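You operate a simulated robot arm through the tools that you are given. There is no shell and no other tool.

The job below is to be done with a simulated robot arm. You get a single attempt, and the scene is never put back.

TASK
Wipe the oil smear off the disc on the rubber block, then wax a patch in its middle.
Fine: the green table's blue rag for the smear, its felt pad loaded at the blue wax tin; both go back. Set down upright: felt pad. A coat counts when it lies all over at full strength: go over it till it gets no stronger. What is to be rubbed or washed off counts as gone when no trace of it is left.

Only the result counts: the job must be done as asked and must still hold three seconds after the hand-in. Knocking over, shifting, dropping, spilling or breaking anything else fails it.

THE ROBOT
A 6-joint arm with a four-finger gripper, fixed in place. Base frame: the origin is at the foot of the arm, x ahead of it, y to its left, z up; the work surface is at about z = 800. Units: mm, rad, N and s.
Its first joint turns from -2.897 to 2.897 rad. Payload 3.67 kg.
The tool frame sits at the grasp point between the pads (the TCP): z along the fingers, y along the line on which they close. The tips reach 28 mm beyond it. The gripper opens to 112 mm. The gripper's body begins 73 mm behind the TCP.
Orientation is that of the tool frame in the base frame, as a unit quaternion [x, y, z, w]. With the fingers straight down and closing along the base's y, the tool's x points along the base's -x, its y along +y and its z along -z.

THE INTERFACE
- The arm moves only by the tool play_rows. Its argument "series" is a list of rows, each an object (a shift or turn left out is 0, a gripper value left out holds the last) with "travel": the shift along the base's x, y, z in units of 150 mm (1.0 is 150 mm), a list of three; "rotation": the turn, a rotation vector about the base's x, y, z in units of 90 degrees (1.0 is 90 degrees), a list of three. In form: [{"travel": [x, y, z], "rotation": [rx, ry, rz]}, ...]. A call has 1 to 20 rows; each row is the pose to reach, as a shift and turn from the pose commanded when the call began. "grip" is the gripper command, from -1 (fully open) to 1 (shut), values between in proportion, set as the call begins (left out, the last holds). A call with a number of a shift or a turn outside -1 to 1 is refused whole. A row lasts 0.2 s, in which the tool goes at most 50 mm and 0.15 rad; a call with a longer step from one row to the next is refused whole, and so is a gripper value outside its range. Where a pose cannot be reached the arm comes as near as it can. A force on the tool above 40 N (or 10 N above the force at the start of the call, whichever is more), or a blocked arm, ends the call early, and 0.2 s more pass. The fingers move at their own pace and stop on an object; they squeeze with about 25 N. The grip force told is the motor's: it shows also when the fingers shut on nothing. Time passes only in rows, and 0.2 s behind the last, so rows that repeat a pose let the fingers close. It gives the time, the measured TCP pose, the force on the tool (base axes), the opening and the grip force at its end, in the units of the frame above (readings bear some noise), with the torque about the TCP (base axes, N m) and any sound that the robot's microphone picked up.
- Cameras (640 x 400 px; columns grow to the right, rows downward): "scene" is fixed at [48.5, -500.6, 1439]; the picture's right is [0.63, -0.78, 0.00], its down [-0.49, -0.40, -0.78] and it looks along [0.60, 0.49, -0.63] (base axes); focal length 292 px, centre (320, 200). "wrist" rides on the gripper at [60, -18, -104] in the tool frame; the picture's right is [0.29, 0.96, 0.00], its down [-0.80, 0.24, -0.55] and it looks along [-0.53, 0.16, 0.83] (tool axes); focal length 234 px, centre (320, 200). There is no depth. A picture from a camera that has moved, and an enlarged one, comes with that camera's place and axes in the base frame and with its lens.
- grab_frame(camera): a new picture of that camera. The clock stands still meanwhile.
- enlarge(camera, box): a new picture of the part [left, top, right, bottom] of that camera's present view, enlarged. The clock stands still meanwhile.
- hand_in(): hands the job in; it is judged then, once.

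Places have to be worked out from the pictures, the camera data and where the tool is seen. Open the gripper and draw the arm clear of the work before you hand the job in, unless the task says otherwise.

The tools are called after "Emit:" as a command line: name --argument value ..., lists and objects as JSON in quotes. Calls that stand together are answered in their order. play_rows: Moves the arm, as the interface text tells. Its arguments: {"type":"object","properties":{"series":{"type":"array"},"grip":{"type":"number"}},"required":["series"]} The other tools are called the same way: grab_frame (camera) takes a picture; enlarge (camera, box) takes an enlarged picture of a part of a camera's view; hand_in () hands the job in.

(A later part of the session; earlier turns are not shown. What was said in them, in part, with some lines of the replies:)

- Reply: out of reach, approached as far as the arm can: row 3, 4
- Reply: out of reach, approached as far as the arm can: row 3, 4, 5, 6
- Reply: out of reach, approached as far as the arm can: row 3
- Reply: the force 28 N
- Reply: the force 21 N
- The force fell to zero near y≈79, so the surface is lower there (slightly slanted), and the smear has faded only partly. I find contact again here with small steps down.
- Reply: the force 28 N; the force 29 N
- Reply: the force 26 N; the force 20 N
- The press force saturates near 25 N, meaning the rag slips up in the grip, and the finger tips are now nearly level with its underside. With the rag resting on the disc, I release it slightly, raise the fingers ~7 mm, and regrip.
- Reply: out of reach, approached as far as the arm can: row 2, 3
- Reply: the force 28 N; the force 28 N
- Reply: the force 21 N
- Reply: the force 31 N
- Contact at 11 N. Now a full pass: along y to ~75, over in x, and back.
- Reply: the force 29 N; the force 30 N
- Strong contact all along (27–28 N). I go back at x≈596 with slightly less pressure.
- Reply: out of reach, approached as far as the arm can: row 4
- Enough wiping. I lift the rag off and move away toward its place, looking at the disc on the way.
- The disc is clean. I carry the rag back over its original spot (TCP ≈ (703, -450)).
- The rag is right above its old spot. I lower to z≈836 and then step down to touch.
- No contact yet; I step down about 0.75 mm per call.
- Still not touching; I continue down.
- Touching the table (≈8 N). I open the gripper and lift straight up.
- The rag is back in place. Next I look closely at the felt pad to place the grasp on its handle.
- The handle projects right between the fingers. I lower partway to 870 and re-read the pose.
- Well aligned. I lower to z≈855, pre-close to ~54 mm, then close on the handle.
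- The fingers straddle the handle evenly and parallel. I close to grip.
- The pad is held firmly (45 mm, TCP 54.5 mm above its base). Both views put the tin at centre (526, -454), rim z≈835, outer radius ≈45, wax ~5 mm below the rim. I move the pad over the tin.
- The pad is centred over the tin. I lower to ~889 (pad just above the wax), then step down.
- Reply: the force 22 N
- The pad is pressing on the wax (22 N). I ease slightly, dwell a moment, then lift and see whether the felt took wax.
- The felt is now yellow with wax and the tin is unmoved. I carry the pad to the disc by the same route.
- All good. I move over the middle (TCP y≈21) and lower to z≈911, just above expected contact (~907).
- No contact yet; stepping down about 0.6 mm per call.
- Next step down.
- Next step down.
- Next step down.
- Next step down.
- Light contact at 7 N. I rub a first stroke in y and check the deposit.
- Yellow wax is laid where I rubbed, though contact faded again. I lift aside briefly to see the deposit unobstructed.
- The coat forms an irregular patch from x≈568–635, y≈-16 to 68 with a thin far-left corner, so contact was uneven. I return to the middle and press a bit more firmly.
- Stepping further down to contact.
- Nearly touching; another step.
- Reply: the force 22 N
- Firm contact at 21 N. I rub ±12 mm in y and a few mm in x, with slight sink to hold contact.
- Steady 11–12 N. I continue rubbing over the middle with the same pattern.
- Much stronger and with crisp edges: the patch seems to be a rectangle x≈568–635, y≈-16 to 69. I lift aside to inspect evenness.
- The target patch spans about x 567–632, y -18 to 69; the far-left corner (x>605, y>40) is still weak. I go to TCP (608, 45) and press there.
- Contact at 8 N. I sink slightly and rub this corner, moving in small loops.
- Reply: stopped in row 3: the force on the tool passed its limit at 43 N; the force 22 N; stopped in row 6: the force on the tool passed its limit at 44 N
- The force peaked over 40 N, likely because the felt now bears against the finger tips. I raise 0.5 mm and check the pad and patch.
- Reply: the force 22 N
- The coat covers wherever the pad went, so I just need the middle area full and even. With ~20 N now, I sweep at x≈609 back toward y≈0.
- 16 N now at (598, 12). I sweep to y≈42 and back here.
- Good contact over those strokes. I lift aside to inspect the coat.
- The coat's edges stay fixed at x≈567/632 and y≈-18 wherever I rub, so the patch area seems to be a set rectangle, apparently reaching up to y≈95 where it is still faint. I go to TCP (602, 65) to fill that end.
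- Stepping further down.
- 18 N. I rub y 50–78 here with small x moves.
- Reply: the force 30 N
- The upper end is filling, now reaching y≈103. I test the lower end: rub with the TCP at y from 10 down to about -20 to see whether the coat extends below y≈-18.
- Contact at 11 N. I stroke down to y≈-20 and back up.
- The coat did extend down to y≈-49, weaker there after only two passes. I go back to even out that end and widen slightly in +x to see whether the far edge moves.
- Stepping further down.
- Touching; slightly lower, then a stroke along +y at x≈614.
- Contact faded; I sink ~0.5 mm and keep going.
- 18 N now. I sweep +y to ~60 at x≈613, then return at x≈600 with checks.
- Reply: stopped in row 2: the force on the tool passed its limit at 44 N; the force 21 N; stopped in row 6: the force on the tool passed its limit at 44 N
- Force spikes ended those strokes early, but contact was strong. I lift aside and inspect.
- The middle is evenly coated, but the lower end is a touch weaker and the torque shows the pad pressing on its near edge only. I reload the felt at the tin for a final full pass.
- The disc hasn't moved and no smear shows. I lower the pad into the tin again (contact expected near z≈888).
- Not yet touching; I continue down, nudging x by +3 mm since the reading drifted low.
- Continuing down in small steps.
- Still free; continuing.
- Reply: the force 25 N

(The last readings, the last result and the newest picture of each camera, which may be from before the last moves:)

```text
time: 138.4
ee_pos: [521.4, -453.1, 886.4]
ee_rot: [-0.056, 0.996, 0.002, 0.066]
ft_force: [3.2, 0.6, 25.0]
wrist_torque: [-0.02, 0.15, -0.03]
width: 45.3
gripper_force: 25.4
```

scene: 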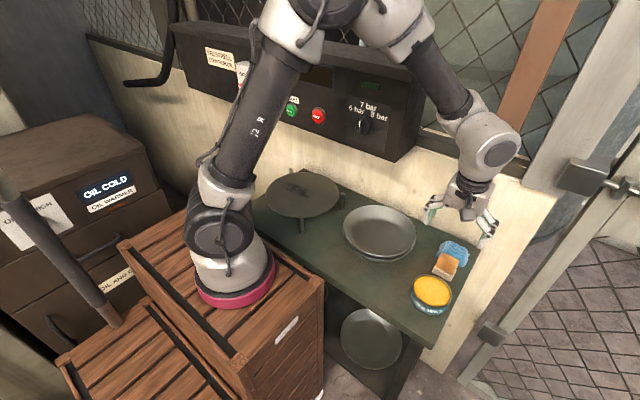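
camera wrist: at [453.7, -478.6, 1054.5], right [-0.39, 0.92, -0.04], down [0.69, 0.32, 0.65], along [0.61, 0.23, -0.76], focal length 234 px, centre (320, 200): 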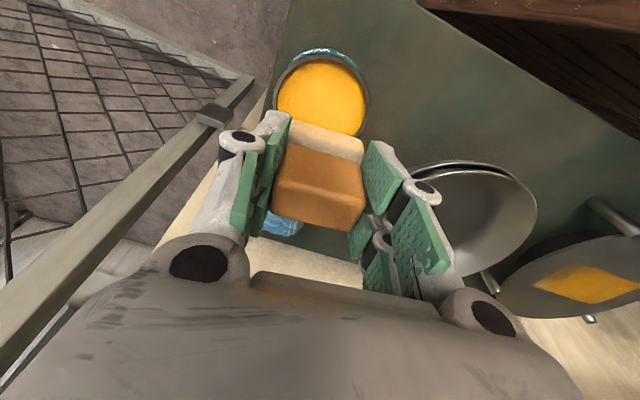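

Loaded with ~25 N contact. I ease, dwell, and lift, rotating the tool back ~0.6° to level the pad.

Emit:
play_rows --series '[{"travel": [0, 0, 0.002]}, {"travel": [0, 0, 0.002]}, {"travel": [0, 0, 0.002]}]'

Emit:
play_rows --series '[{"travel": [0, 0, 0.05]}, {"travel": [0, 0, 0.15]}, {"travel": [0, 0, 0.3], "rotation": [0, 0.007, 0]}, {"travel": [0, 0, 0.47], "rotation": [0, 0.007, 0]}]'

Emit:
enlarge --camera "scene" --box '[380, 190, 480, 330]'

Emit:
play_rows --series '[{"travel": [0.09, 0.2, 0]}, {"travel": [0.18, 0.4, 0]}, {"travel": [0.27, 0.6, 0]}, {"travel": [0.36, 0.8, 0]}, {"travel": [0.46, 1, 0]}]'

Emit:
play_rows --series '[{"travel": [0, 0.25, 0]}, {"travel": [0, 0.5, 0]}, {"travel": [0, 0.75, 0]}, {"travel": [0, 1, 0]}]'

```text
time: 139.2
ee_pos: [520.3, -454.5, 886.6]
ee_rot: [-0.055, 0.996, 0.004, 0.066]
ft_force: [5.4, 1.7, 27.1]
wrist_torque: [0.0, -0.04, -0.03]
width: 45.5
gripper_force: 24.8
```

```text
time: 140.2
ee_pos: [521.6, -453.2, 958.4]
ee_rot: [-0.056, 0.997, 0.005, 0.059]
ft_force: [1.3, -1.0, -0.2]
wrist_torque: [0.01, 0.0, 0.02]
width: 45.5
gripper_force: 24.9
```

```text
2.86 times, centred on (430, 260) of scene
camera zoom: at [48.5, -500.6, 1439.0], right [0.63, -0.78, 0.0], down [-0.49, -0.4, -0.78], along [0.6, 0.49, -0.63], focal length 835 px, centre (6, 29)
```

zoom: 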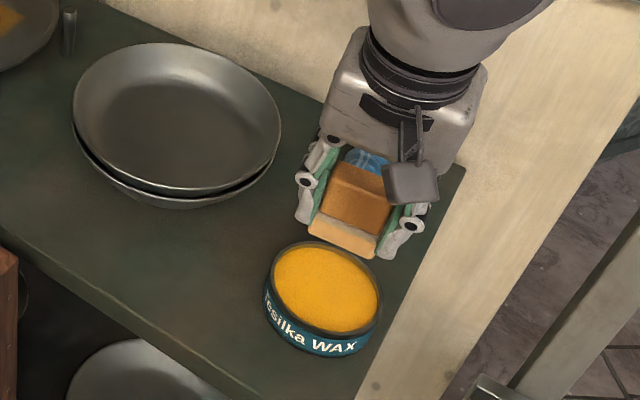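

```text
time: 141.4
ee_pos: [589.1, -304.2, 957.8]
ee_rot: [-0.056, 0.997, 0.004, 0.06]
ft_force: [-0.1, -0.2, -0.2]
wrist_torque: [0.05, 0.04, -0.03]
width: 45.1
gripper_force: 25.0
```

```text
time: 142.4
ee_pos: [590.8, -155.1, 956.0]
ee_rot: [-0.055, 0.997, 0.004, 0.061]
ft_force: [0.4, -0.6, -1.1]
wrist_torque: [-0.01, 0.04, 0.01]
width: 45.2
gripper_force: 24.8
```

Loaded again, tin unmoved. I go back over the disc, to about (608, -10), just above contact.

Emit:
play_rows --series '[{"travel": [0.03, 0.25, -0.05]}, {"travel": [0.06, 0.5, -0.1]}, {"travel": [0.09, 0.75, -0.15]}, {"travel": [0.11, 0.97, -0.2]}]'

Emit:
play_rows --series '[{"travel": [0, 0, -0.08]}, {"travel": [0, 0, -0.13]}, {"travel": [0, 0, -0.135]}, {"travel": [0, 0, -0.135]}]'

Emit:
play_rows --series '[{"travel": [0, 0, -0.006]}, {"travel": [0, 0, -0.006]}]'

```text
time: 143.4
ee_pos: [607.4, -5.1, 926.8]
ee_rot: [-0.055, 0.997, 0.004, 0.061]
ft_force: [0.4, -1.0, -1.0]
wrist_torque: [0.01, 0.01, -0.01]
width: 45.4
gripper_force: 25.2
```

```text
time: 144.4
ee_pos: [606.6, -7.7, 905.7]
ee_rot: [-0.056, 0.997, 0.004, 0.06]
ft_force: [-0.3, -0.6, -0.7]
wrist_torque: [0.0, 0.0, -0.01]
width: 45.5
gripper_force: 25.0
```

```text
time: 145.0
ee_pos: [607.3, -7.7, 905.1]
ee_rot: [-0.056, 0.997, 0.004, 0.06]
ft_force: [-0.1, -0.5, -0.4]
wrist_torque: [0.0, 0.0, -0.01]
width: 45.4
gripper_force: 25.1
```

Stepping down to contact.

Emit:
play_rows --series '[{"travel": [0, 0, -0.007]}, {"travel": [0, 0, -0.007]}]'

Emit:
play_rows --series '[{"travel": [0, 0, -0.005]}, {"travel": [0, 0, -0.005]}]'

```text
time: 145.6
ee_pos: [607.8, -7.7, 903.5]
ee_rot: [-0.056, 0.997, 0.005, 0.06]
ft_force: [0.0, -0.2, -1.0]
wrist_torque: [0.0, 0.01, -0.06]
width: 45.2
gripper_force: 24.8
```

```text
time: 146.2
ee_pos: [607.3, -7.7, 902.5]
ee_rot: [-0.056, 0.997, 0.005, 0.061]
ft_force: [-1.4, -0.2, 18.8]
wrist_torque: [-0.18, 0.27, -0.02]
width: 45.5
gripper_force: 25.5
```

18.8 N, but the torque shows pressure still toward the near edge. I ease up, rotate 0.7° more, and re-touch.

Emit:
play_rows --series '[{"travel": [0, 0, 0.01]}, {"travel": [0, 0, 0.01], "rotation": [0, 0.008, 0]}, {"travel": [0, 0, 0.01], "rotation": [0, 0.008, 0]}]'

Emit:
play_rows --series '[{"travel": [0, 0, -0.008]}, {"travel": [0, 0, -0.008]}]'

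Emit:
play_rows --series '[{"travel": [0, 0, -0.004]}, {"travel": [0, 0, -0.004]}]'

```text
time: 147.0
ee_pos: [606.9, -8.1, 905.9]
ee_rot: [-0.056, 0.997, 0.005, 0.054]
ft_force: [-0.3, 0.1, 0.3]
wrist_torque: [0.01, -0.01, 0.01]
width: 45.3
gripper_force: 25.0
```

```text
time: 147.6
ee_pos: [607.1, -7.0, 903.9]
ee_rot: [-0.056, 0.997, 0.005, 0.054]
ft_force: [-0.7, 0.5, -0.6]
wrist_torque: [-0.02, 0.01, 0.0]
width: 45.4
gripper_force: 25.2
```

```text
time: 148.2
ee_pos: [607.2, -8.2, 903.7]
ee_rot: [-0.055, 0.997, 0.006, 0.054]
ft_force: [-0.5, -0.1, -0.7]
wrist_torque: [0.01, -0.02, 0.02]
width: 45.3
gripper_force: 24.9
```

Stepping down.

Emit:
play_rows --series '[{"travel": [0, 0, -0.004]}, {"travel": [0, 0, -0.004]}]'

Emit:
play_rows --series '[{"travel": [0, 0, -0.003]}, {"travel": [0, 0, -0.003]}]'

```text
time: 148.8
ee_pos: [607.3, -8.1, 903.4]
ee_rot: [-0.055, 0.997, 0.005, 0.055]
ft_force: [-0.4, -0.2, 13.0]
wrist_torque: [-0.09, -0.23, 0.02]
width: 45.3
gripper_force: 24.7
```

```text
time: 149.4
ee_pos: [607.9, -8.5, 902.9]
ee_rot: [-0.056, 0.997, 0.005, 0.055]
ft_force: [0.9, -1.0, 20.5]
wrist_torque: [0.06, -0.4, -0.02]
width: 45.6
gripper_force: 25.0
```

Now the pressure is at the far edge; I turn back ~0.3° and begin rubbing along y from here.

Emit:
play_rows --series '[{"travel": [0, 0, 0.002], "rotation": [0, -0.003, 0]}, {"travel": [0, 0.05, 0.002], "rotation": [0, -0.003, 0]}, {"travel": [0, 0.1, 0.002], "rotation": [0, -0.003, 0]}, {"travel": [0, 0.15, 0.002], "rotation": [0, -0.003, 0]}]'

Emit:
play_rows --series '[{"travel": [0, 0.05, -0.001]}, {"travel": [0, 0.1, -0.001]}, {"travel": [0, 0.15, -0.001]}, {"travel": [0, 0.2, -0.001]}]'

```text
time: 150.4
ee_pos: [607.6, 14.2, 903.5]
ee_rot: [-0.056, 0.997, 0.005, 0.057]
ft_force: [0.0, 0.6, -0.4]
wrist_torque: [-0.06, 0.0, 0.0]
width: 45.5
gripper_force: 24.9
```

```text
time: 151.4
ee_pos: [607.8, 44.8, 901.9]
ee_rot: [-0.054, 0.997, 0.005, 0.056]
ft_force: [1.9, -9.9, 24.0]
wrist_torque: [-0.42, -0.23, -0.05]
width: 45.2
gripper_force: 25.0
```

24 N, well centred now. I sweep back to y≈-12 at x≈608.

Emit:
play_rows --series '[{"travel": [0, -0.06, 0]}, {"travel": [0, -0.12, 0]}, {"travel": [0, -0.18, 0]}, {"travel": [0, -0.24, 0]}]'

Emit:
play_rows --series '[{"travel": [0, -0.06, -0.001]}, {"travel": [0, -0.12, -0.001]}, {"travel": [-0.04, -0.14, -0.001]}, {"travel": [-0.07, -0.1, -0.001]}]'

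```text
time: 152.4
ee_pos: [607.0, 7.4, 902.5]
ee_rot: [-0.056, 0.997, 0.006, 0.056]
ft_force: [0.3, 10.7, 26.0]
wrist_torque: [0.37, -0.17, 0.05]
width: 45.6
gripper_force: 24.7
```

```text
time: 153.4
ee_pos: [594.4, -7.2, 902.0]
ee_rot: [-0.055, 0.997, 0.004, 0.055]
ft_force: [2.5, -5.3, 15.1]
wrist_torque: [-0.34, -0.26, -0.06]
width: 45.7
gripper_force: 25.3
```

Good even contact. Now the near lane: x≈595, y from -7 up to ~55.

Emit:
play_rows --series '[{"travel": [0, 0.06, 0]}, {"travel": [0, 0.12, 0]}, {"travel": [0, 0.18, 0]}, {"travel": [0, 0.24, 0]}]'

Emit:
play_rows --series '[{"travel": [0, 0.06, 0]}, {"travel": [0, 0.12, 0]}, {"travel": [0, 0.18, 0]}]'

```text
time: 154.4
ee_pos: [598.1, 29.4, 902.5]
ee_rot: [-0.056, 0.997, 0.005, 0.056]
ft_force: [-0.3, -5.6, 14.3]
wrist_torque: [-0.42, -0.03, -0.02]
width: 45.3
gripper_force: 25.0
```

```text
time: 155.2
ee_pos: [596.9, 51.9, 903.4]
ee_rot: [-0.056, 0.997, 0.005, 0.057]
ft_force: [-4.7, -3.7, 19.3]
wrist_torque: [-0.21, 0.26, 0.01]
width: 45.6
gripper_force: 25.2
stopped in row 3: the force on the tool passed its limit at 43 N (the readings are from after the stop); the commanded pose is now the measured one
```

I come back along x≈597 to y≈0 with a slightly lighter press, then sidestep to x≈612.

Emit:
play_rows --series '[{"travel": [0, -0.06, 0.002]}, {"travel": [0, -0.12, 0.002]}, {"travel": [0, -0.18, 0.002]}, {"travel": [0, -0.24, 0.002]}]'

Emit:
play_rows --series '[{"travel": [0, -0.06, 0]}, {"travel": [0, -0.12, 0]}, {"travel": [0, -0.18, 0]}, {"travel": [0.05, -0.18, 0]}, {"travel": [0.09, -0.14, 0]}, {"travel": [0.09, -0.08, 0]}]'

```text
time: 156.2
ee_pos: [597.3, 14.1, 902.4]
ee_rot: [-0.056, 0.997, 0.006, 0.059]
ft_force: [1.7, 11.0, 32.7]
wrist_torque: [0.35, 0.11, -0.03]
width: 45.2
gripper_force: 25.1
```

```text
time: 157.2
ee_pos: [601.5, -11.9, 903.4]
ee_rot: [-0.057, 0.997, 0.004, 0.055]
ft_force: [-8.6, 1.7, 28.3]
wrist_torque: [0.01, 0.28, 0.06]
width: 45.4
gripper_force: 25.5
stopped in row 4: the force on the tool passed its limit at 50 N (the readings are from after the stop); the commanded pose is now the measured one
```

Strong contact everywhere. I lift aside and inspect the coat.

Emit:
play_rows --series '[{"travel": [0, 0, 0.15]}, {"travel": [-0.02, -0.3, 0.25]}, {"travel": [-0.03, -0.6, 0.25]}, {"travel": [-0.04, -0.8, 0.25]}, {"travel": [-0.04, -1, 0.25]}]'

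Emit:
enlarge --camera "scene" --box '[265, 165, 345, 222]'

Emit:
enlarge --camera "wrist" --box '[260, 0, 640, 240]'

```text
time: 158.3
ee_pos: [595.1, -162.2, 938.8]
ee_rot: [-0.057, 0.997, 0.003, 0.054]
ft_force: [-1.1, 0.2, -0.6]
wrist_torque: [-0.03, -0.01, -0.02]
width: 45.4
gripper_force: 24.7
```

```text
7.02 times, centred on (305, 194) of scene
camera zoom: at [48.5, -500.6, 1439.0], right [0.63, -0.78, 0.0], down [-0.49, -0.4, -0.78], along [0.6, 0.49, -0.63], focal length 2051 px, centre (425, 246)
```

zoom: 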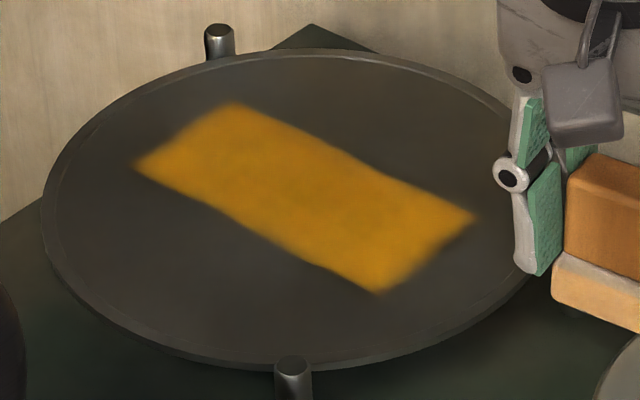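

```text
1.67 times, centred on (450, 120) of wrist
camera zoom: at [525.8, -187.1, 1035.2], right [-0.39, 0.92, -0.03], down [0.7, 0.32, 0.64], along [0.6, 0.23, -0.77], focal length 390 px, centre (103, 333)
```

zoom: 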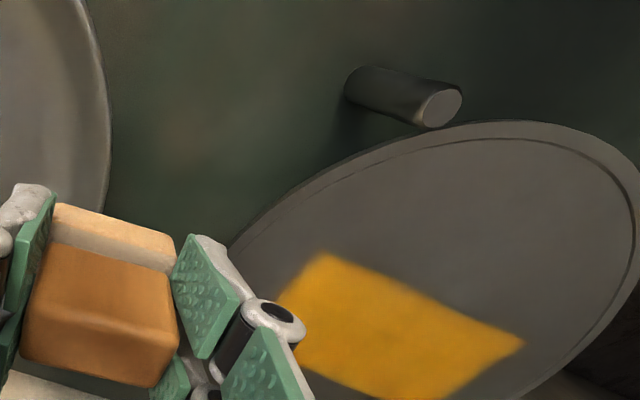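

The whole rectangle (about x 567–633, y -49 to 103, centred on the disc) is now evenly yellow. I zoom further to check for weak spots.

Emit:
enlarge --camera "scene" --box '[280, 175, 335, 210]'

Emit:
enlarge --camera "wrist" --box '[420, 130, 600, 240]'

```text
11.43 times, centred on (308, 192) of scene
camera zoom: at [48.5, -500.6, 1439.0], right [0.63, -0.78, 0.0], down [-0.49, -0.4, -0.78], along [0.6, 0.49, -0.63], focal length 3340 px, centre (463, 286)
```

zoom: 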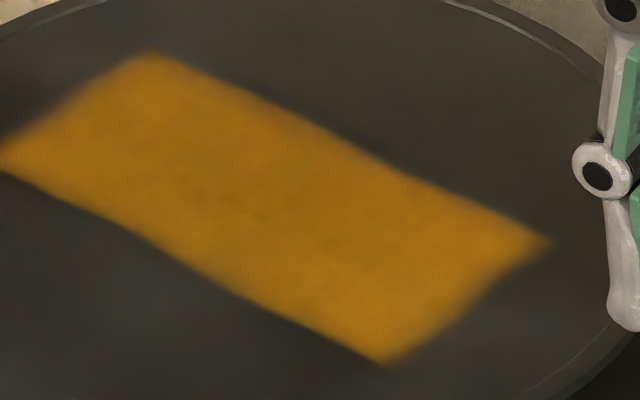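

```text
3.56 times, centred on (510, 185) of wrist
camera zoom: at [525.8, -187.1, 1035.2], right [-0.39, 0.92, -0.03], down [0.7, 0.32, 0.64], along [0.6, 0.23, -0.77], focal length 833 px, centre (-356, 253)
```

zoom: 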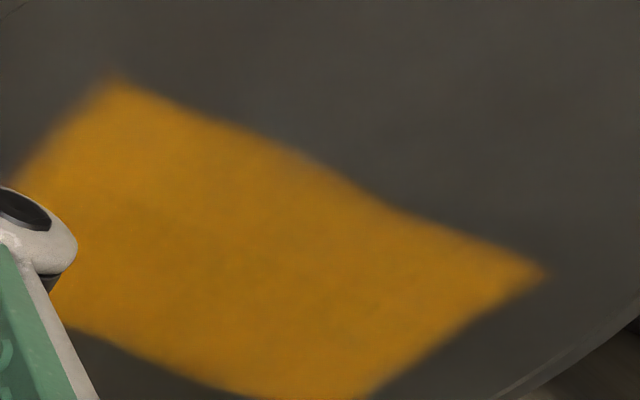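

It is uniform. As a check on whether the patch can grow in x, I make one pass further back, at TCP x≈588, and watch the near edge.

Emit:
play_rows --series '[{"travel": [-0.02, 0.3, 0]}, {"travel": [-0.03, 0.6, -0.02]}, {"travel": [-0.03, 0.8, -0.06]}, {"travel": [-0.03, 1, -0.1]}]'

Emit:
play_rows --series '[{"travel": [-0.01, 0.15, -0.05]}, {"travel": [-0.01, 0.25, -0.1]}, {"travel": [-0.01, 0.25, -0.12]}, {"travel": [-0.01, 0.25, -0.12]}]'

```text
time: 159.3
ee_pos: [591.1, -13.9, 923.0]
ee_rot: [-0.056, 0.997, 0.003, 0.055]
ft_force: [0.2, 0.4, -0.7]
wrist_torque: [-0.02, 0.0, 0.01]
width: 45.5
gripper_force: 25.2
```

```text
time: 160.3
ee_pos: [588.6, 25.2, 904.8]
ee_rot: [-0.056, 0.997, 0.004, 0.054]
ft_force: [-0.2, 0.4, -1.3]
wrist_torque: [-0.02, -0.01, 0.01]
width: 45.6
gripper_force: 25.1
```

Reachable at x≈588. I step down to contact.

Emit:
play_rows --series '[{"travel": [0, 0, -0.007]}, {"travel": [0, 0, -0.007]}]'

Emit:
play_rows --series '[{"travel": [0, 0, -0.005]}, {"travel": [0, 0, -0.005]}]'

```text
time: 160.9
ee_pos: [588.5, 25.7, 904.3]
ee_rot: [-0.056, 0.997, 0.004, 0.055]
ft_force: [1.1, -0.2, 0.3]
wrist_torque: [-0.05, 0.02, 0.01]
width: 45.5
gripper_force: 24.8
```

```text
time: 161.6
ee_pos: [589.0, 25.6, 903.3]
ee_rot: [-0.056, 0.997, 0.004, 0.054]
ft_force: [0.7, -0.9, -1.7]
wrist_torque: [0.04, -0.04, 0.0]
width: 45.7
gripper_force: 24.8
```

Another step down.

Emit:
play_rows --series '[{"travel": [0, 0, -0.004]}, {"travel": [0, 0, -0.004]}]'

Emit:
play_rows --series '[{"travel": [0, 0, -0.003]}, {"travel": [0, 0, -0.003]}]'

```text
time: 162.2
ee_pos: [588.0, 26.4, 903.4]
ee_rot: [-0.055, 0.997, 0.004, 0.055]
ft_force: [0.2, 0.4, 0.6]
wrist_torque: [-0.08, 0.05, -0.01]
width: 45.7
gripper_force: 24.1
```

```text
time: 162.8
ee_pos: [588.6, 26.4, 902.7]
ee_rot: [-0.056, 0.997, 0.004, 0.055]
ft_force: [0.0, -0.5, -0.6]
wrist_torque: [-0.02, 0.01, 0.02]
width: 45.5
gripper_force: 25.1
```

Another step.

Emit:
play_rows --series '[{"travel": [0, 0, -0.004]}, {"travel": [0, 0, -0.004]}]'

Emit:
play_rows --series '[{"travel": [0, 0, -0.002]}, {"travel": [0, 0.06, -0.002]}, {"travel": [0, 0.12, -0.002]}, {"travel": [0, 0.06, -0.002]}, {"travel": [0, 0, -0.003]}, {"travel": [0, -0.06, -0.003]}, {"travel": [0, -0.12, -0.003]}]'

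Emit:
enlarge --camera "scene" --box '[265, 165, 345, 222]'

Emit:
grab_frame --camera "wrist"

```text
time: 163.3
ee_pos: [589.4, 26.0, 902.6]
ee_rot: [-0.056, 0.997, 0.004, 0.056]
ft_force: [-1.1, -0.4, 8.5]
wrist_torque: [-0.14, 0.09, 0.01]
width: 45.3
gripper_force: 24.7
```

```text
time: 164.9
ee_pos: [587.7, 7.8, 901.9]
ee_rot: [-0.056, 0.997, 0.005, 0.056]
ft_force: [-0.5, 13.0, 31.9]
wrist_torque: [0.52, -0.04, 0.02]
width: 45.8
gripper_force: 24.7
```

```text
7.02 times, centred on (305, 194) of scene
camera zoom: at [48.5, -500.6, 1439.0], right [0.63, -0.78, 0.0], down [-0.49, -0.4, -0.78], along [0.6, 0.49, -0.63], focal length 2051 px, centre (425, 246)
```

zoom: 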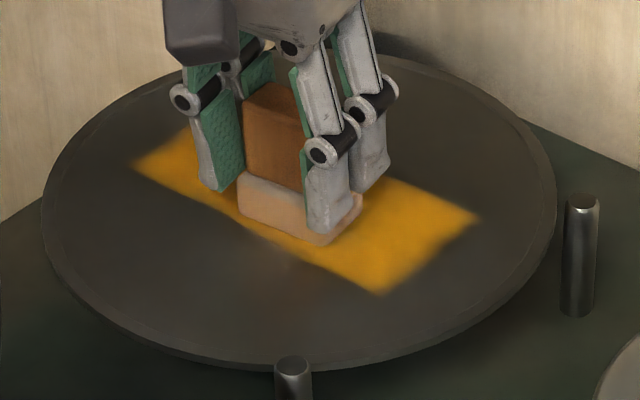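

```text
taken
camera wrist: at [518.7, -16.0, 999.4], right [-0.39, 0.92, -0.03], down [0.7, 0.32, 0.64], along [0.6, 0.23, -0.77], focal length 234 px, centre (320, 200)
```

wrist: 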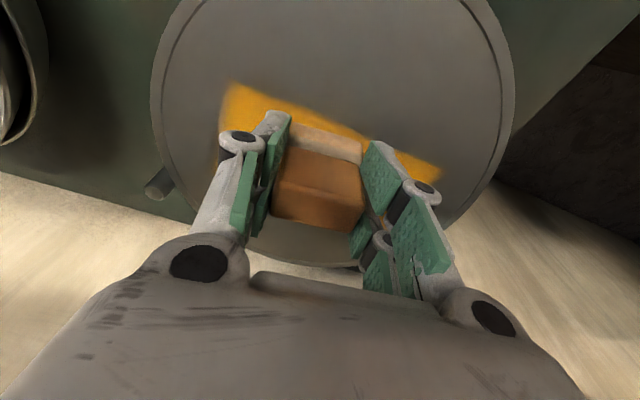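

The near edge hardly moved, so the coat seems to follow coarse cells under the pad. For margin I widen the patch by one lane each side: first the near lane at TCP x≈583.

Emit:
play_rows --series '[{"travel": [0, 0, 0.003]}, {"travel": [-0.03, 0, 0.003]}, {"travel": [-0.035, 0.05, 0.003]}, {"travel": [-0.035, 0.11, 0.003]}]'

Emit:
play_rows --series '[{"travel": [0, 0.06, -0.001]}, {"travel": [0, 0.12, -0.001]}, {"travel": [0, 0.06, -0.001]}, {"travel": [0, 0, -0.001]}]'

Emit:
enlarge --camera "scene" --box '[265, 165, 345, 222]'

```text
time: 165.9
ee_pos: [582.3, 22.3, 902.7]
ee_rot: [-0.056, 0.997, 0.004, 0.053]
ft_force: [-1.6, -8.3, 18.9]
wrist_torque: [-0.52, -0.04, -0.03]
width: 45.4
gripper_force: 25.0
```

```text
time: 166.9
ee_pos: [582.4, 23.3, 902.2]
ee_rot: [-0.057, 0.997, 0.006, 0.055]
ft_force: [0.1, 7.3, 20.2]
wrist_torque: [0.22, 0.05, -0.02]
width: 45.5
gripper_force: 25.1
```

```text
7.02 times, centred on (305, 194) of scene
camera zoom: at [48.5, -500.6, 1439.0], right [0.63, -0.78, 0.0], down [-0.49, -0.4, -0.78], along [0.6, 0.49, -0.63], focal length 2051 px, centre (425, 246)
```

zoom: 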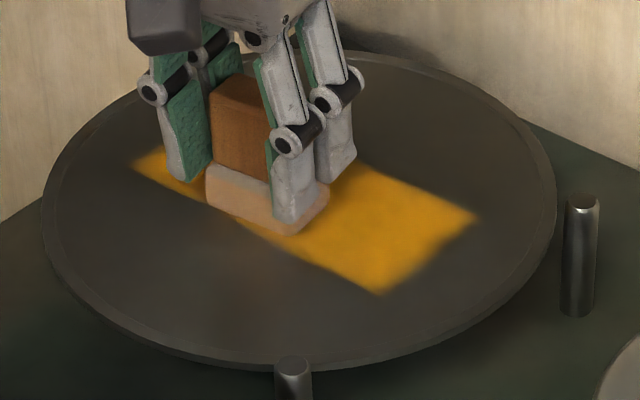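

Good contact (19–20 N) at x≈582. I lift aside and see whether the near edge grew.

Emit:
play_rows --series '[{"travel": [0, 0, 0.15]}, {"travel": [0.05, -0.3, 0.25]}, {"travel": [0.07, -0.55, 0.25]}, {"travel": [0.08, -0.8, 0.25]}, {"travel": [0.08, -1, 0.25]}]'

Emit:
enlarge --camera "scene" --box '[265, 165, 345, 222]'

Emit:
enlarge --camera "wrist" --box '[260, 0, 640, 240]'

```text
time: 168.2
ee_pos: [595.2, -128.1, 938.7]
ee_rot: [-0.057, 0.997, 0.004, 0.055]
ft_force: [0.8, -0.6, 0.1]
wrist_torque: [-0.01, -0.02, 0.0]
width: 45.4
gripper_force: 25.3
```

```text
7.02 times, centred on (305, 194) of scene
camera zoom: at [48.5, -500.6, 1439.0], right [0.63, -0.78, 0.0], down [-0.49, -0.4, -0.78], along [0.6, 0.49, -0.63], focal length 2051 px, centre (425, 246)
```

zoom: 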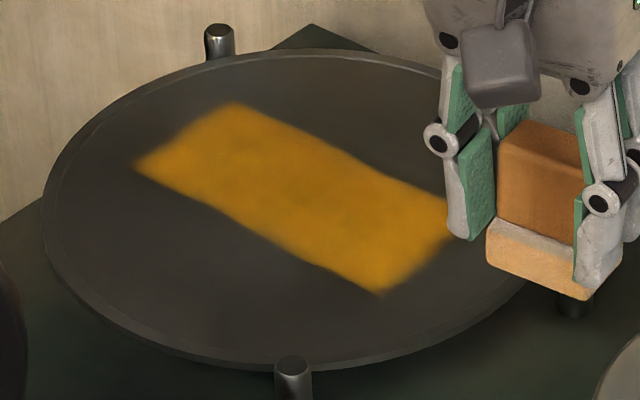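

```text
1.67 times, centred on (450, 120) of wrist
camera zoom: at [526.0, -152.7, 1035.8], right [-0.39, 0.92, -0.03], down [0.7, 0.32, 0.64], along [0.6, 0.23, -0.77], focal length 390 px, centre (103, 333)
```

zoom: 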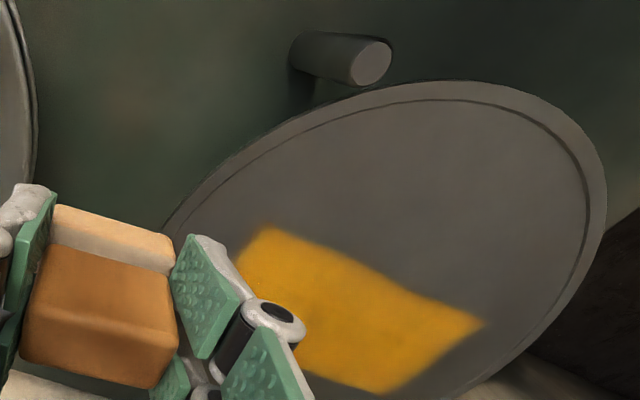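

Edges unchanged, so the patch's x-range is fixed and full, and the tone no longer strengthens. I test the lower end likewise, pressing with the TCP at y≈-38.

Emit:
play_rows --series '[{"travel": [0.04, 0.3, 0]}, {"travel": [0.04, 0.6, -0.1]}, {"travel": [0.04, 0.6, -0.2]}, {"travel": [0.04, 0.6, -0.23]}, {"travel": [0.04, 0.6, -0.23]}]'

Emit:
play_rows --series '[{"travel": [0, 0, -0.006]}, {"travel": [0, 0, -0.006]}]'

Emit:
play_rows --series '[{"travel": [0, 0, -0.005]}, {"travel": [0, 0, -0.005]}]'

```text
time: 169.3
ee_pos: [601.3, -37.7, 907.1]
ee_rot: [-0.056, 0.997, 0.004, 0.054]
ft_force: [0.4, 0.9, -1.4]
wrist_torque: [-0.02, -0.02, -0.03]
width: 45.2
gripper_force: 24.8
```

```text
time: 169.9
ee_pos: [601.5, -37.0, 905.4]
ee_rot: [-0.055, 0.997, 0.004, 0.055]
ft_force: [-0.6, 0.3, -1.6]
wrist_torque: [0.0, 0.0, 0.03]
width: 45.4
gripper_force: 24.8
```

```text
time: 170.6
ee_pos: [601.4, -36.6, 903.7]
ee_rot: [-0.056, 0.997, 0.004, 0.055]
ft_force: [-0.2, -0.4, -1.2]
wrist_torque: [0.01, 0.01, 0.01]
width: 45.5
gripper_force: 25.0
```

Stepping down further.

Emit:
play_rows --series '[{"travel": [0, 0, -0.005]}, {"travel": [0, 0, -0.005]}]'

Emit:
play_rows --series '[{"travel": [0, 0, -0.004]}, {"travel": [0, 0, -0.004]}]'

```text
time: 171.2
ee_pos: [601.0, -37.3, 902.7]
ee_rot: [-0.055, 0.997, 0.004, 0.054]
ft_force: [0.1, -0.2, -0.8]
wrist_torque: [-0.03, -0.03, 0.01]
width: 45.7
gripper_force: 25.4
```

```text
time: 171.8
ee_pos: [599.8, -35.9, 902.7]
ee_rot: [-0.055, 0.997, 0.004, 0.056]
ft_force: [1.9, -1.6, 8.5]
wrist_torque: [-0.11, 0.02, 0.04]
width: 45.2
gripper_force: 25.1
```

Contact; I rub between y≈-42 and -10 and look.

Emit:
play_rows --series '[{"travel": [0, -0.04, -0.002]}, {"travel": [0.03, 0, -0.002]}, {"travel": [0.03, 0.06, -0.002]}, {"travel": [0.03, 0.12, -0.003]}, {"travel": [-0.02, 0.12, -0.003]}, {"travel": [-0.04, 0.06, -0.003]}, {"travel": [-0.04, 0, -0.003]}]'

Emit:
play_rows --series '[{"travel": [0, 0, 0.15]}, {"travel": [0, -0.3, 0.25]}, {"travel": [0, -0.6, 0.25]}, {"travel": [0, -0.9, 0.25]}]'

Emit:
enlarge --camera "scene" --box '[265, 165, 345, 222]'

```text
time: 173.3
ee_pos: [594.4, -36.1, 902.3]
ee_rot: [-0.056, 0.997, 0.004, 0.056]
ft_force: [0.4, 6.6, 16.5]
wrist_torque: [0.36, 0.12, -0.1]
width: 45.4
gripper_force: 24.9
```

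```text
time: 174.3
ee_pos: [593.8, -172.9, 938.2]
ee_rot: [-0.056, 0.997, 0.003, 0.054]
ft_force: [-0.2, -0.7, -0.3]
wrist_torque: [-0.02, -0.01, 0.0]
width: 45.6
gripper_force: 25.0
```

```text
7.02 times, centred on (305, 194) of scene
camera zoom: at [48.5, -500.6, 1439.0], right [0.63, -0.78, 0.0], down [-0.49, -0.4, -0.78], along [0.6, 0.49, -0.63], focal length 2051 px, centre (425, 246)
```

zoom: 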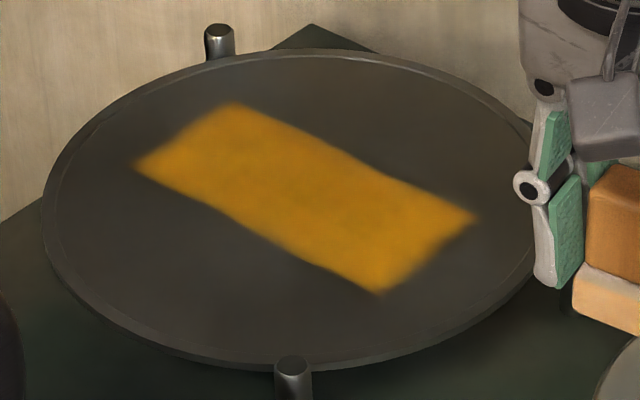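

The lower edge did not grow even with the pad beyond it, so the patch rectangle is fixed and filled. For certainty at the upper end I make one more pass there (TCP y≈60–80).

Emit:
play_rows --series '[{"travel": [0.04, 0.3, 0]}, {"travel": [0.07, 0.6, 0]}, {"travel": [0.07, 0.8, 0]}, {"travel": [0.07, 1, 0]}]'

Emit:
play_rows --series '[{"travel": [0, 0.3, -0.05]}, {"travel": [0, 0.55, -0.1]}, {"travel": [0, 0.58, -0.2]}, {"travel": [0, 0.58, -0.225]}, {"travel": [0, 0.58, -0.225]}]'

Emit:
play_rows --series '[{"travel": [0, 0, -0.006]}, {"travel": [0, 0, -0.006]}]'

```text
time: 175.3
ee_pos: [607.1, -21.9, 940.1]
ee_rot: [-0.056, 0.997, 0.005, 0.055]
ft_force: [0.0, 0.0, -0.7]
wrist_torque: [0.02, 0.0, 0.04]
width: 45.1
gripper_force: 25.2
```

```text
time: 176.6
ee_pos: [607.7, 65.6, 906.3]
ee_rot: [-0.055, 0.997, 0.004, 0.055]
ft_force: [0.4, -0.1, -0.7]
wrist_torque: [0.0, -0.01, 0.01]
width: 45.5
gripper_force: 25.3
```

```text
time: 177.2
ee_pos: [606.8, 66.2, 904.9]
ee_rot: [-0.056, 0.997, 0.004, 0.056]
ft_force: [-1.1, -0.5, -0.4]
wrist_torque: [0.03, -0.01, 0.04]
width: 45.5
gripper_force: 25.8
```

Stepping down to contact.

Emit:
play_rows --series '[{"travel": [0, 0, -0.008]}, {"travel": [0, 0, -0.008]}]'

Emit:
play_rows --series '[{"travel": [0, 0, -0.005]}, {"travel": [0, 0, -0.005]}]'

Emit:
play_rows --series '[{"travel": [0, 0, -0.004]}, {"travel": [0, 0, -0.004]}]'

```text
time: 177.8
ee_pos: [605.9, 65.2, 903.6]
ee_rot: [-0.056, 0.997, 0.005, 0.055]
ft_force: [0.7, -0.1, -1.6]
wrist_torque: [0.0, 0.0, 0.01]
width: 45.5
gripper_force: 25.0
```

```text
time: 178.3
ee_pos: [604.7, 65.5, 902.9]
ee_rot: [-0.056, 0.997, 0.004, 0.055]
ft_force: [0.3, 0.4, 0.4]
wrist_torque: [-0.04, -0.01, 0.0]
width: 45.3
gripper_force: 25.2
```

```text
time: 178.9
ee_pos: [605.6, 65.9, 902.7]
ee_rot: [-0.056, 0.997, 0.003, 0.056]
ft_force: [1.6, -3.4, 19.2]
wrist_torque: [-0.31, 0.04, 0.01]
width: 45.4
gripper_force: 24.9
```

Contact at 19 N. I rub the upper end in a loop, then sweep down the far lane.

Emit:
play_rows --series '[{"travel": [0, 0.05, 0]}, {"travel": [0, 0.1, 0]}, {"travel": [-0.04, 0.1, 0]}, {"travel": [-0.08, 0.07, 0]}, {"travel": [-0.08, 0.01, 0]}, {"travel": [-0.03, 0, 0]}]'

Emit:
play_rows --series '[{"travel": [0.04, -0.02, 0]}, {"travel": [0.05, -0.08, 0]}, {"travel": [0.05, -0.14, 0]}, {"travel": [0.05, -0.2, 0]}, {"travel": [0.05, -0.26, 0]}, {"travel": [0.05, -0.32, 0]}]'

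```text
time: 180.3
ee_pos: [596.8, 63.4, 901.5]
ee_rot: [-0.056, 0.997, 0.003, 0.056]
ft_force: [-3.0, 1.6, 18.7]
wrist_torque: [-0.03, 0.29, 0.04]
width: 45.3
gripper_force: 24.8
stopped in row 6: the force on the tool passed its limit at 41 N (the readings are from after the stop); the commanded pose is now the measured one
```

```text
time: 181.7
ee_pos: [602.0, 16.6, 902.7]
ee_rot: [-0.056, 0.997, 0.003, 0.054]
ft_force: [0.0, 10.3, 31.5]
wrist_torque: [0.43, -0.03, 0.04]
width: 45.6
gripper_force: 25.1
```

Good strong contact throughout. I lift off and move away, looking at the final coat.

Emit:
play_rows --series '[{"travel": [0, 0, 0.15]}, {"travel": [-0.02, -0.3, 0.3]}, {"travel": [-0.04, -0.6, 0.3]}, {"travel": [-0.06, -0.8, 0.33]}, {"travel": [-0.06, -1, 0.35]}]'

Emit:
play_rows --series '[{"travel": [0, -0.25, 0]}, {"travel": [0, -0.5, 0]}, {"travel": [0, -0.75, 0]}, {"travel": [0, -1, 0]}]'

Emit:
enlarge --camera "scene" --box '[265, 165, 345, 222]'

Emit:
enlarge --camera "scene" --box '[280, 175, 335, 210]'

```text
refused: row 2 steps farther than a row can; nothing moved
```

```text
time: 182.1
ee_pos: [604.3, -14.9, 902.2]
ee_rot: [-0.056, 0.997, 0.003, 0.054]
ft_force: [-3.8, -6.9, 23.0]
wrist_torque: [-0.41, 0.22, -0.04]
width: 45.4
gripper_force: 25.0
stopped in row 2: the force on the tool passed its limit at 45 N (the readings are from after the stop); the commanded pose is now the measured one
```

```text
7.02 times, centred on (305, 194) of scene
camera zoom: at [48.5, -500.6, 1439.0], right [0.63, -0.78, 0.0], down [-0.49, -0.4, -0.78], along [0.6, 0.49, -0.63], focal length 2051 px, centre (425, 246)
```

zoom: 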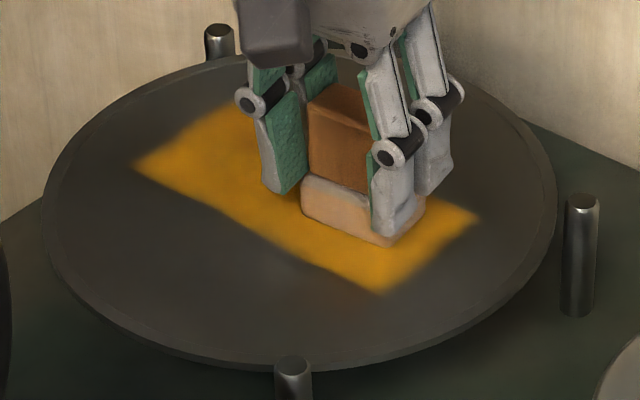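

```text
11.43 times, centred on (308, 192) of scene
camera zoom: at [48.5, -500.6, 1439.0], right [0.63, -0.78, 0.0], down [-0.49, -0.4, -0.78], along [0.6, 0.49, -0.63], focal length 3340 px, centre (463, 286)
```

zoom: 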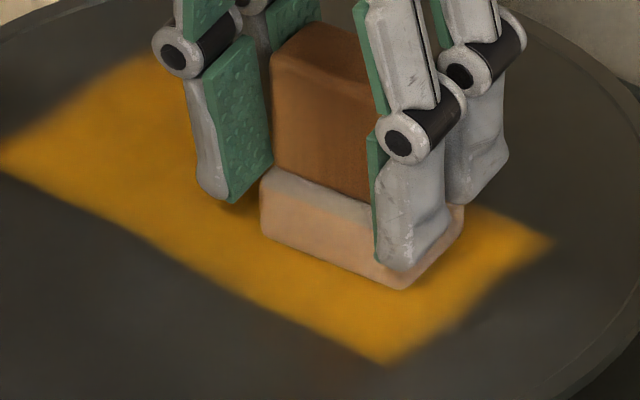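

The first lift was refused for a too-long step, so the pad just slid 30 mm along the coat until the force limit; the disc has not moved. Now I lift straight up properly.

Emit:
play_rows --series '[{"travel": [0, 0, 0.05]}, {"travel": [0, 0, 0.2]}, {"travel": [-0.02, -0.1, 0.35]}]'

```text
time: 182.9
ee_pos: [601.8, -27.4, 953.5]
ee_rot: [-0.056, 0.997, 0.004, 0.054]
ft_force: [-0.1, -0.7, -1.2]
wrist_torque: [-0.04, -0.01, 0.02]
width: 45.2
gripper_force: 24.8
```

Clear of the disc. I move back along -y in front of the panel.

Emit:
play_rows --series '[{"travel": [-0.04, -0.25, 0]}, {"travel": [-0.07, -0.5, 0]}, {"travel": [-0.07, -0.75, 0]}, {"travel": [-0.07, -1, 0]}]'

Emit:
play_rows --series '[{"travel": [0, -0.25, 0]}, {"travel": [0, -0.5, 0]}, {"travel": [0, -0.75, 0]}, {"travel": [0, -1, 0]}]'

Emit:
enlarge --camera "scene" --box '[265, 165, 345, 222]'

Emit:
enlarge --camera "scene" --box '[280, 175, 335, 210]'

```text
time: 183.9
ee_pos: [591.6, -178.9, 954.7]
ee_rot: [-0.056, 0.997, 0.003, 0.055]
ft_force: [-0.2, 0.5, -0.7]
wrist_torque: [-0.03, -0.02, 0.0]
width: 45.4
gripper_force: 24.4
```

```text
time: 184.9
ee_pos: [593.1, -328.6, 955.1]
ee_rot: [-0.057, 0.997, 0.003, 0.055]
ft_force: [0.3, 0.1, -0.3]
wrist_torque: [-0.03, 0.03, 0.0]
width: 45.3
gripper_force: 25.3
```

```text
7.02 times, centred on (305, 194) of scene
camera zoom: at [48.5, -500.6, 1439.0], right [0.63, -0.78, 0.0], down [-0.49, -0.4, -0.78], along [0.6, 0.49, -0.63], focal length 2051 px, centre (425, 246)
```

zoom: 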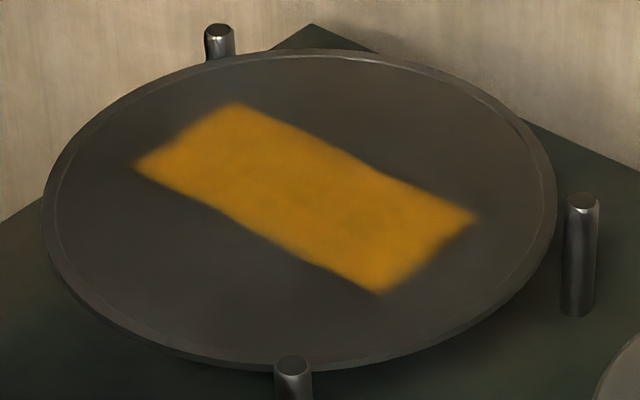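

```text
11.43 times, centred on (308, 192) of scene
camera zoom: at [48.5, -500.6, 1439.0], right [0.63, -0.78, 0.0], down [-0.49, -0.4, -0.78], along [0.6, 0.49, -0.63], focal length 3340 px, centre (463, 286)
```

zoom: 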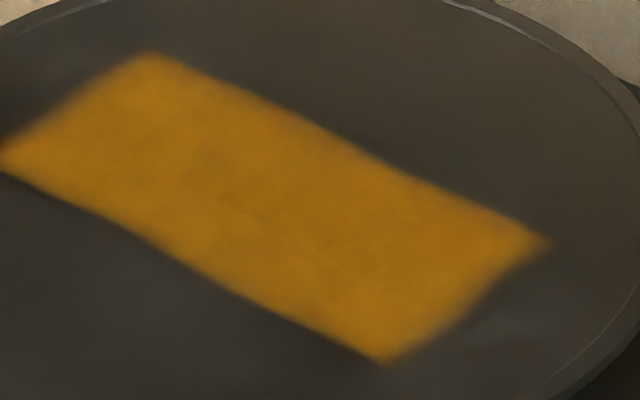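

The coat is unchanged, even and saturated; the disc is in place. Now the pad goes home: I move above its spot (TCP ≈ (622, -453)).

Emit:
play_rows --series '[{"travel": [0.05, -0.22, 0]}, {"travel": [0.1, -0.44, 0]}, {"travel": [0.15, -0.66, 0]}, {"travel": [0.19, -0.83, 0]}, {"travel": [0.19, -0.83, -0.15]}, {"travel": [0.19, -0.83, -0.35]}, {"travel": [0.19, -0.83, -0.35]}]'

Emit:
grab_frame --camera "wrist"

Emit:
enlarge --camera "scene" --box '[400, 190, 500, 310]'

```text
time: 186.5
ee_pos: [618.2, -452.6, 903.0]
ee_rot: [-0.055, 0.997, 0.004, 0.055]
ft_force: [0.2, -0.5, 0.4]
wrist_torque: [-0.01, 0.03, -0.01]
width: 45.3
gripper_force: 25.0
```

```text
taken
camera wrist: at [549.7, -478.3, 999.6], right [-0.39, 0.92, -0.03], down [0.7, 0.32, 0.64], along [0.6, 0.23, -0.77], focal length 234 px, centre (320, 200)
```

wrist: 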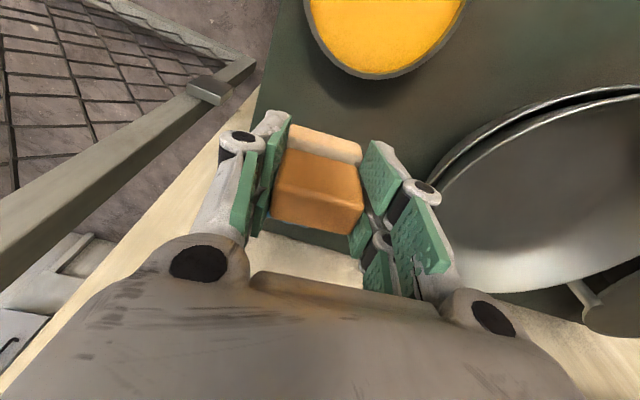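

```text
3.33 times, centred on (450, 250) of scene
camera zoom: at [48.5, -500.6, 1439.0], right [0.63, -0.78, 0.0], down [-0.49, -0.4, -0.78], along [0.6, 0.49, -0.63], focal length 974 px, centre (-113, 33)
```

zoom: 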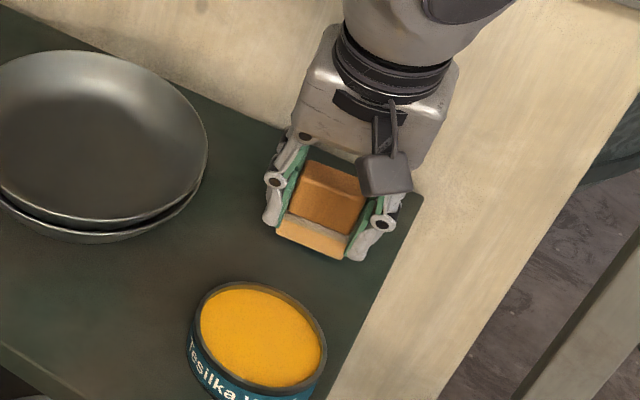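

Aligned as at pick-up. I lower to z≈857 and then step down to touch the table.

Emit:
play_rows --series '[{"travel": [0, 0, -0.12]}, {"travel": [0, 0, -0.24]}, {"travel": [0, 0, -0.3]}, {"travel": [0, 0, -0.3]}]'

Emit:
play_rows --series '[{"travel": [0, 0, -0.012]}, {"travel": [0, 0, -0.012]}]'

Emit:
play_rows --series '[{"travel": [0, 0, -0.008]}, {"travel": [0, 0, -0.008]}]'

```text
time: 187.5
ee_pos: [618.4, -453.1, 857.3]
ee_rot: [-0.056, 0.997, 0.003, 0.054]
ft_force: [0.4, 0.1, -1.5]
wrist_torque: [0.02, -0.02, 0.04]
width: 45.4
gripper_force: 25.3
```

```text
time: 188.1
ee_pos: [618.8, -452.7, 855.3]
ee_rot: [-0.056, 0.997, 0.004, 0.055]
ft_force: [0.1, 0.2, -0.4]
wrist_torque: [-0.02, -0.01, -0.02]
width: 45.3
gripper_force: 25.0
```

```text
time: 188.7
ee_pos: [618.2, -452.9, 854.7]
ee_rot: [-0.056, 0.997, 0.004, 0.054]
ft_force: [0.4, 0.4, 0.3]
wrist_torque: [0.01, 0.01, 0.0]
width: 45.5
gripper_force: 25.2
```

The x is ~4 mm short of the original 622.9, so I shift +4 mm while still hovering, then continue down.

Emit:
play_rows --series '[{"travel": [0.027, 0, 0]}, {"travel": [0.027, 0, -0.008]}, {"travel": [0.027, 0, -0.008]}]'

Emit:
play_rows --series '[{"travel": [0, 0, -0.006]}, {"travel": [0, 0, -0.006]}]'

```text
time: 189.5
ee_pos: [623.2, -453.0, 852.8]
ee_rot: [-0.055, 0.997, 0.003, 0.056]
ft_force: [0.5, -0.6, -0.8]
wrist_torque: [0.0, -0.03, 0.0]
width: 45.4
gripper_force: 25.5
```

```text
time: 190.1
ee_pos: [622.7, -453.2, 851.3]
ee_rot: [-0.056, 0.997, 0.004, 0.055]
ft_force: [-0.1, -0.2, -0.4]
wrist_torque: [0.01, 0.01, -0.02]
width: 45.3
gripper_force: 25.3
```

Stepping down to touch.

Emit:
play_rows --series '[{"travel": [0, 0, -0.005]}, {"travel": [0, 0, -0.005]}]'

Emit:
play_rows --series '[{"travel": [0, 0, -0.005]}, {"travel": [0, 0, -0.005]}]'

```text
time: 190.7
ee_pos: [623.7, -452.9, 850.3]
ee_rot: [-0.056, 0.997, 0.003, 0.055]
ft_force: [-0.2, -0.6, 0.0]
wrist_torque: [-0.03, -0.03, -0.02]
width: 45.4
gripper_force: 25.1
```

```text
time: 191.3
ee_pos: [624.0, -453.6, 849.0]
ee_rot: [-0.055, 0.997, 0.003, 0.054]
ft_force: [0.6, -0.2, -1.4]
wrist_torque: [-0.02, -0.02, -0.01]
width: 45.5
gripper_force: 24.7
```

Continuing.

Emit:
play_rows --series '[{"travel": [0, 0, -0.005]}, {"travel": [0, 0, -0.005]}]'

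Emit:
play_rows --series '[{"travel": [0, 0, -0.004]}, {"travel": [0, 0, -0.004]}]'

```text
time: 191.9
ee_pos: [622.6, -452.5, 848.9]
ee_rot: [-0.055, 0.997, 0.003, 0.055]
ft_force: [-1.9, -1.6, 8.4]
wrist_torque: [-0.11, 0.17, 0.0]
width: 45.4
gripper_force: 25.3
```

```text
time: 192.5
ee_pos: [624.0, -453.3, 849.6]
ee_rot: [-0.056, 0.997, 0.002, 0.055]
ft_force: [-0.9, 2.6, 26.5]
wrist_torque: [0.07, 0.39, -0.03]
width: 45.7
gripper_force: 24.7
```

The pad is on the table; I ease the press, then open gently to free it.

Emit:
play_rows --series '[{"travel": [0, 0, 0.004]}, {"travel": [0, 0, 0.004]}]'

Emit:
play_rows --series '[{"travel": [0, 0, 0]}, {"travel": [0, 0, 0]}, {"travel": [0, 0, 0]}]' --grip -0.2

Emit:
grab_frame --camera "wrist"

Emit:
enlarge --camera "scene" --box '[400, 190, 500, 310]'

```text
time: 193.1
ee_pos: [623.2, -452.8, 849.6]
ee_rot: [-0.056, 0.997, 0.003, 0.055]
ft_force: [5.3, 0.3, 17.4]
wrist_torque: [-0.04, -0.09, 0.05]
width: 45.6
gripper_force: 24.8
```

```text
time: 193.9
ee_pos: [622.5, -452.8, 848.5]
ee_rot: [-0.056, 0.997, 0.004, 0.054]
ft_force: [-0.6, -0.2, -1.0]
wrist_torque: [-0.02, 0.02, 0.0]
width: 67.5
gripper_force: 0.1
```

```text
taken
camera wrist: at [554.7, -477.8, 946.2], right [-0.39, 0.92, -0.03], down [0.7, 0.32, 0.64], along [0.6, 0.23, -0.77], focal length 234 px, centre (320, 200)
```

wrist: 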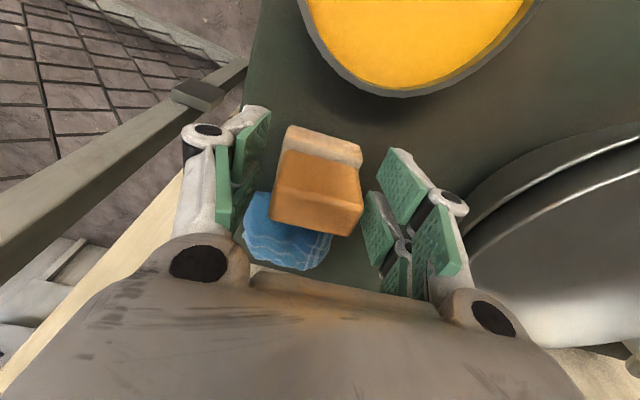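

```text
3.33 times, centred on (450, 250) of scene
camera zoom: at [48.5, -500.6, 1439.0], right [0.63, -0.78, 0.0], down [-0.49, -0.4, -0.78], along [0.6, 0.49, -0.63], focal length 974 px, centre (-113, 33)
```

zoom: 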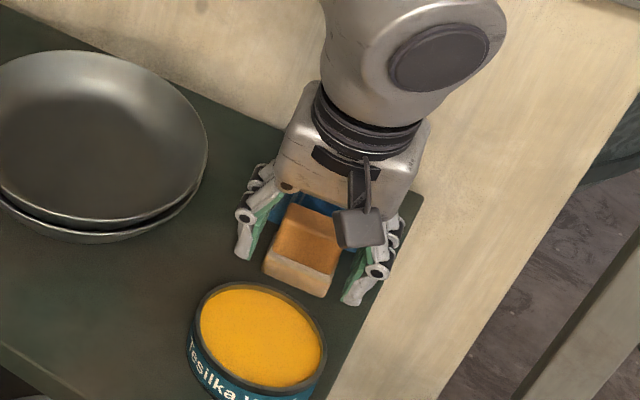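

The pad stands upright on its felt at its old place, fingers clear on both sides. I lift straight up, slowly at first.

Emit:
play_rows --series '[{"travel": [0, 0, 0.05]}, {"travel": [0, 0, 0.15]}, {"travel": [0, 0, 0.35]}, {"travel": [0, 0, 0.6]}, {"travel": [0, 0, 0.9]}]'

Emit:
play_rows --series '[{"travel": [-0.1, 0, 0.2]}, {"travel": [-0.25, 0, 0.4]}, {"travel": [-0.35, 0, 0.6]}, {"travel": [-0.4, 0, 0.8]}]' --grip -1

Emit:
grab_frame --camera "wrist"

Emit:
grab_frame --camera "scene"

Emit:
enlarge --camera "scene" --box '[400, 220, 490, 320]'

Emit:
enlarge --camera "scene" --box '[245, 160, 425, 280]'

```text
time: 195.1
ee_pos: [621.6, -457.9, 982.6]
ee_rot: [-0.056, 0.997, 0.003, 0.053]
ft_force: [1.0, -0.5, -0.7]
wrist_torque: [0.05, -0.02, -0.03]
width: 67.3
gripper_force: 0.0
```

```text
time: 196.1
ee_pos: [564.8, -455.3, 1104.0]
ee_rot: [-0.055, 0.997, 0.005, 0.054]
ft_force: [0.6, 0.0, 0.0]
wrist_torque: [0.02, 0.03, 0.0]
width: 112.1
gripper_force: 0.0
```

```text
taken
camera wrist: at [495.0, -479.2, 1201.1], right [-0.39, 0.92, -0.03], down [0.7, 0.32, 0.64], along [0.6, 0.23, -0.77], focal length 234 px, centre (320, 200)
```

wrist: 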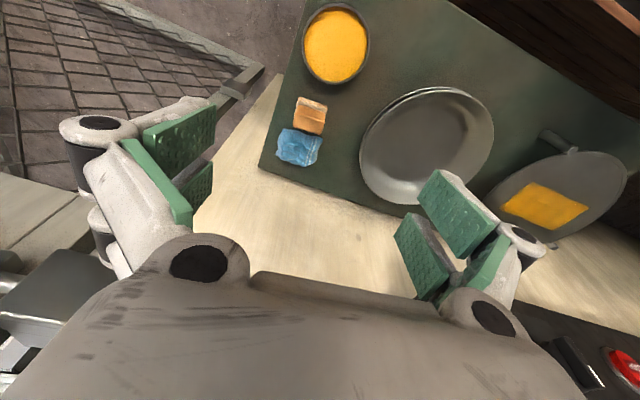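

```text
taken
```

scene: 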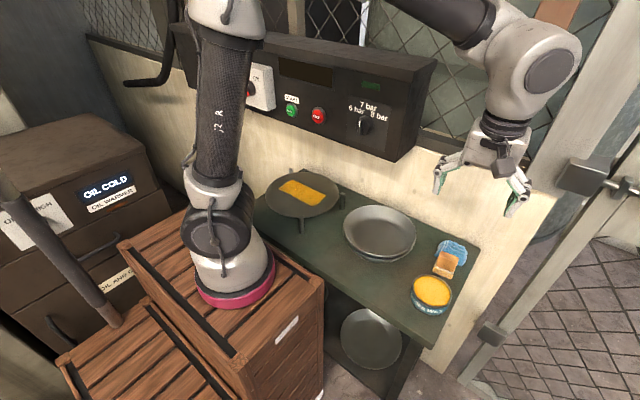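

```text
4.00 times, centred on (445, 270) of scene
camera zoom: at [48.5, -500.6, 1439.0], right [0.63, -0.78, 0.0], down [-0.49, -0.4, -0.78], along [0.6, 0.49, -0.63], focal length 1169 px, centre (-180, -80)
```

zoom: 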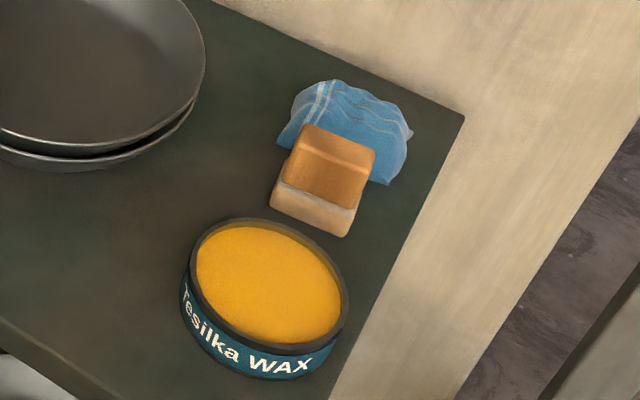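

```text
3.33 times, centred on (335, 220) of scene
camera zoom: at [48.5, -500.6, 1439.0], right [0.63, -0.78, 0.0], down [-0.49, -0.4, -0.78], along [0.6, 0.49, -0.63], focal length 974 px, centre (270, 133)
```

zoom: 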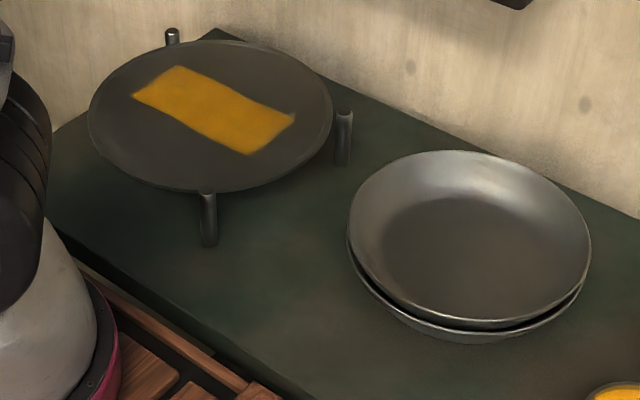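

All is in place: rag and pad are back (pad upright), tin, plates and disc are unmoved, the smear is gone, and the wax patch is even. The gripper is open and the arm is clear, so I hand in.

Emit:
hand_in

```text
The job is handed in.
```

The job is handed in. The oil smear is wiped off the disc and a wax patch now covers its middle.

- **Smear:** I wiped it with the blue rag until no trace showed in close-up. Fainter tones were hard to tell from shading, so I added one more full pass to be safe. The rag is back at its place on the green table.
- **Wax:** The felt pad was loaded twice at the blue tin. The finished patch is about 66 by 152 mm, even in colour. The last passes made it no stronger and no larger.
- **Pad:** It stands upright on its felt at its original spot.
- **Everything else:** The disc, tin and plates look unmoved, and the arm stayed clear of the control panel. A few rubbing strokes, and one accidental slide, hit the 40 N force limit and stopped early. Nothing shifted.

The gripper is open and the arm is drawn clear of the work.
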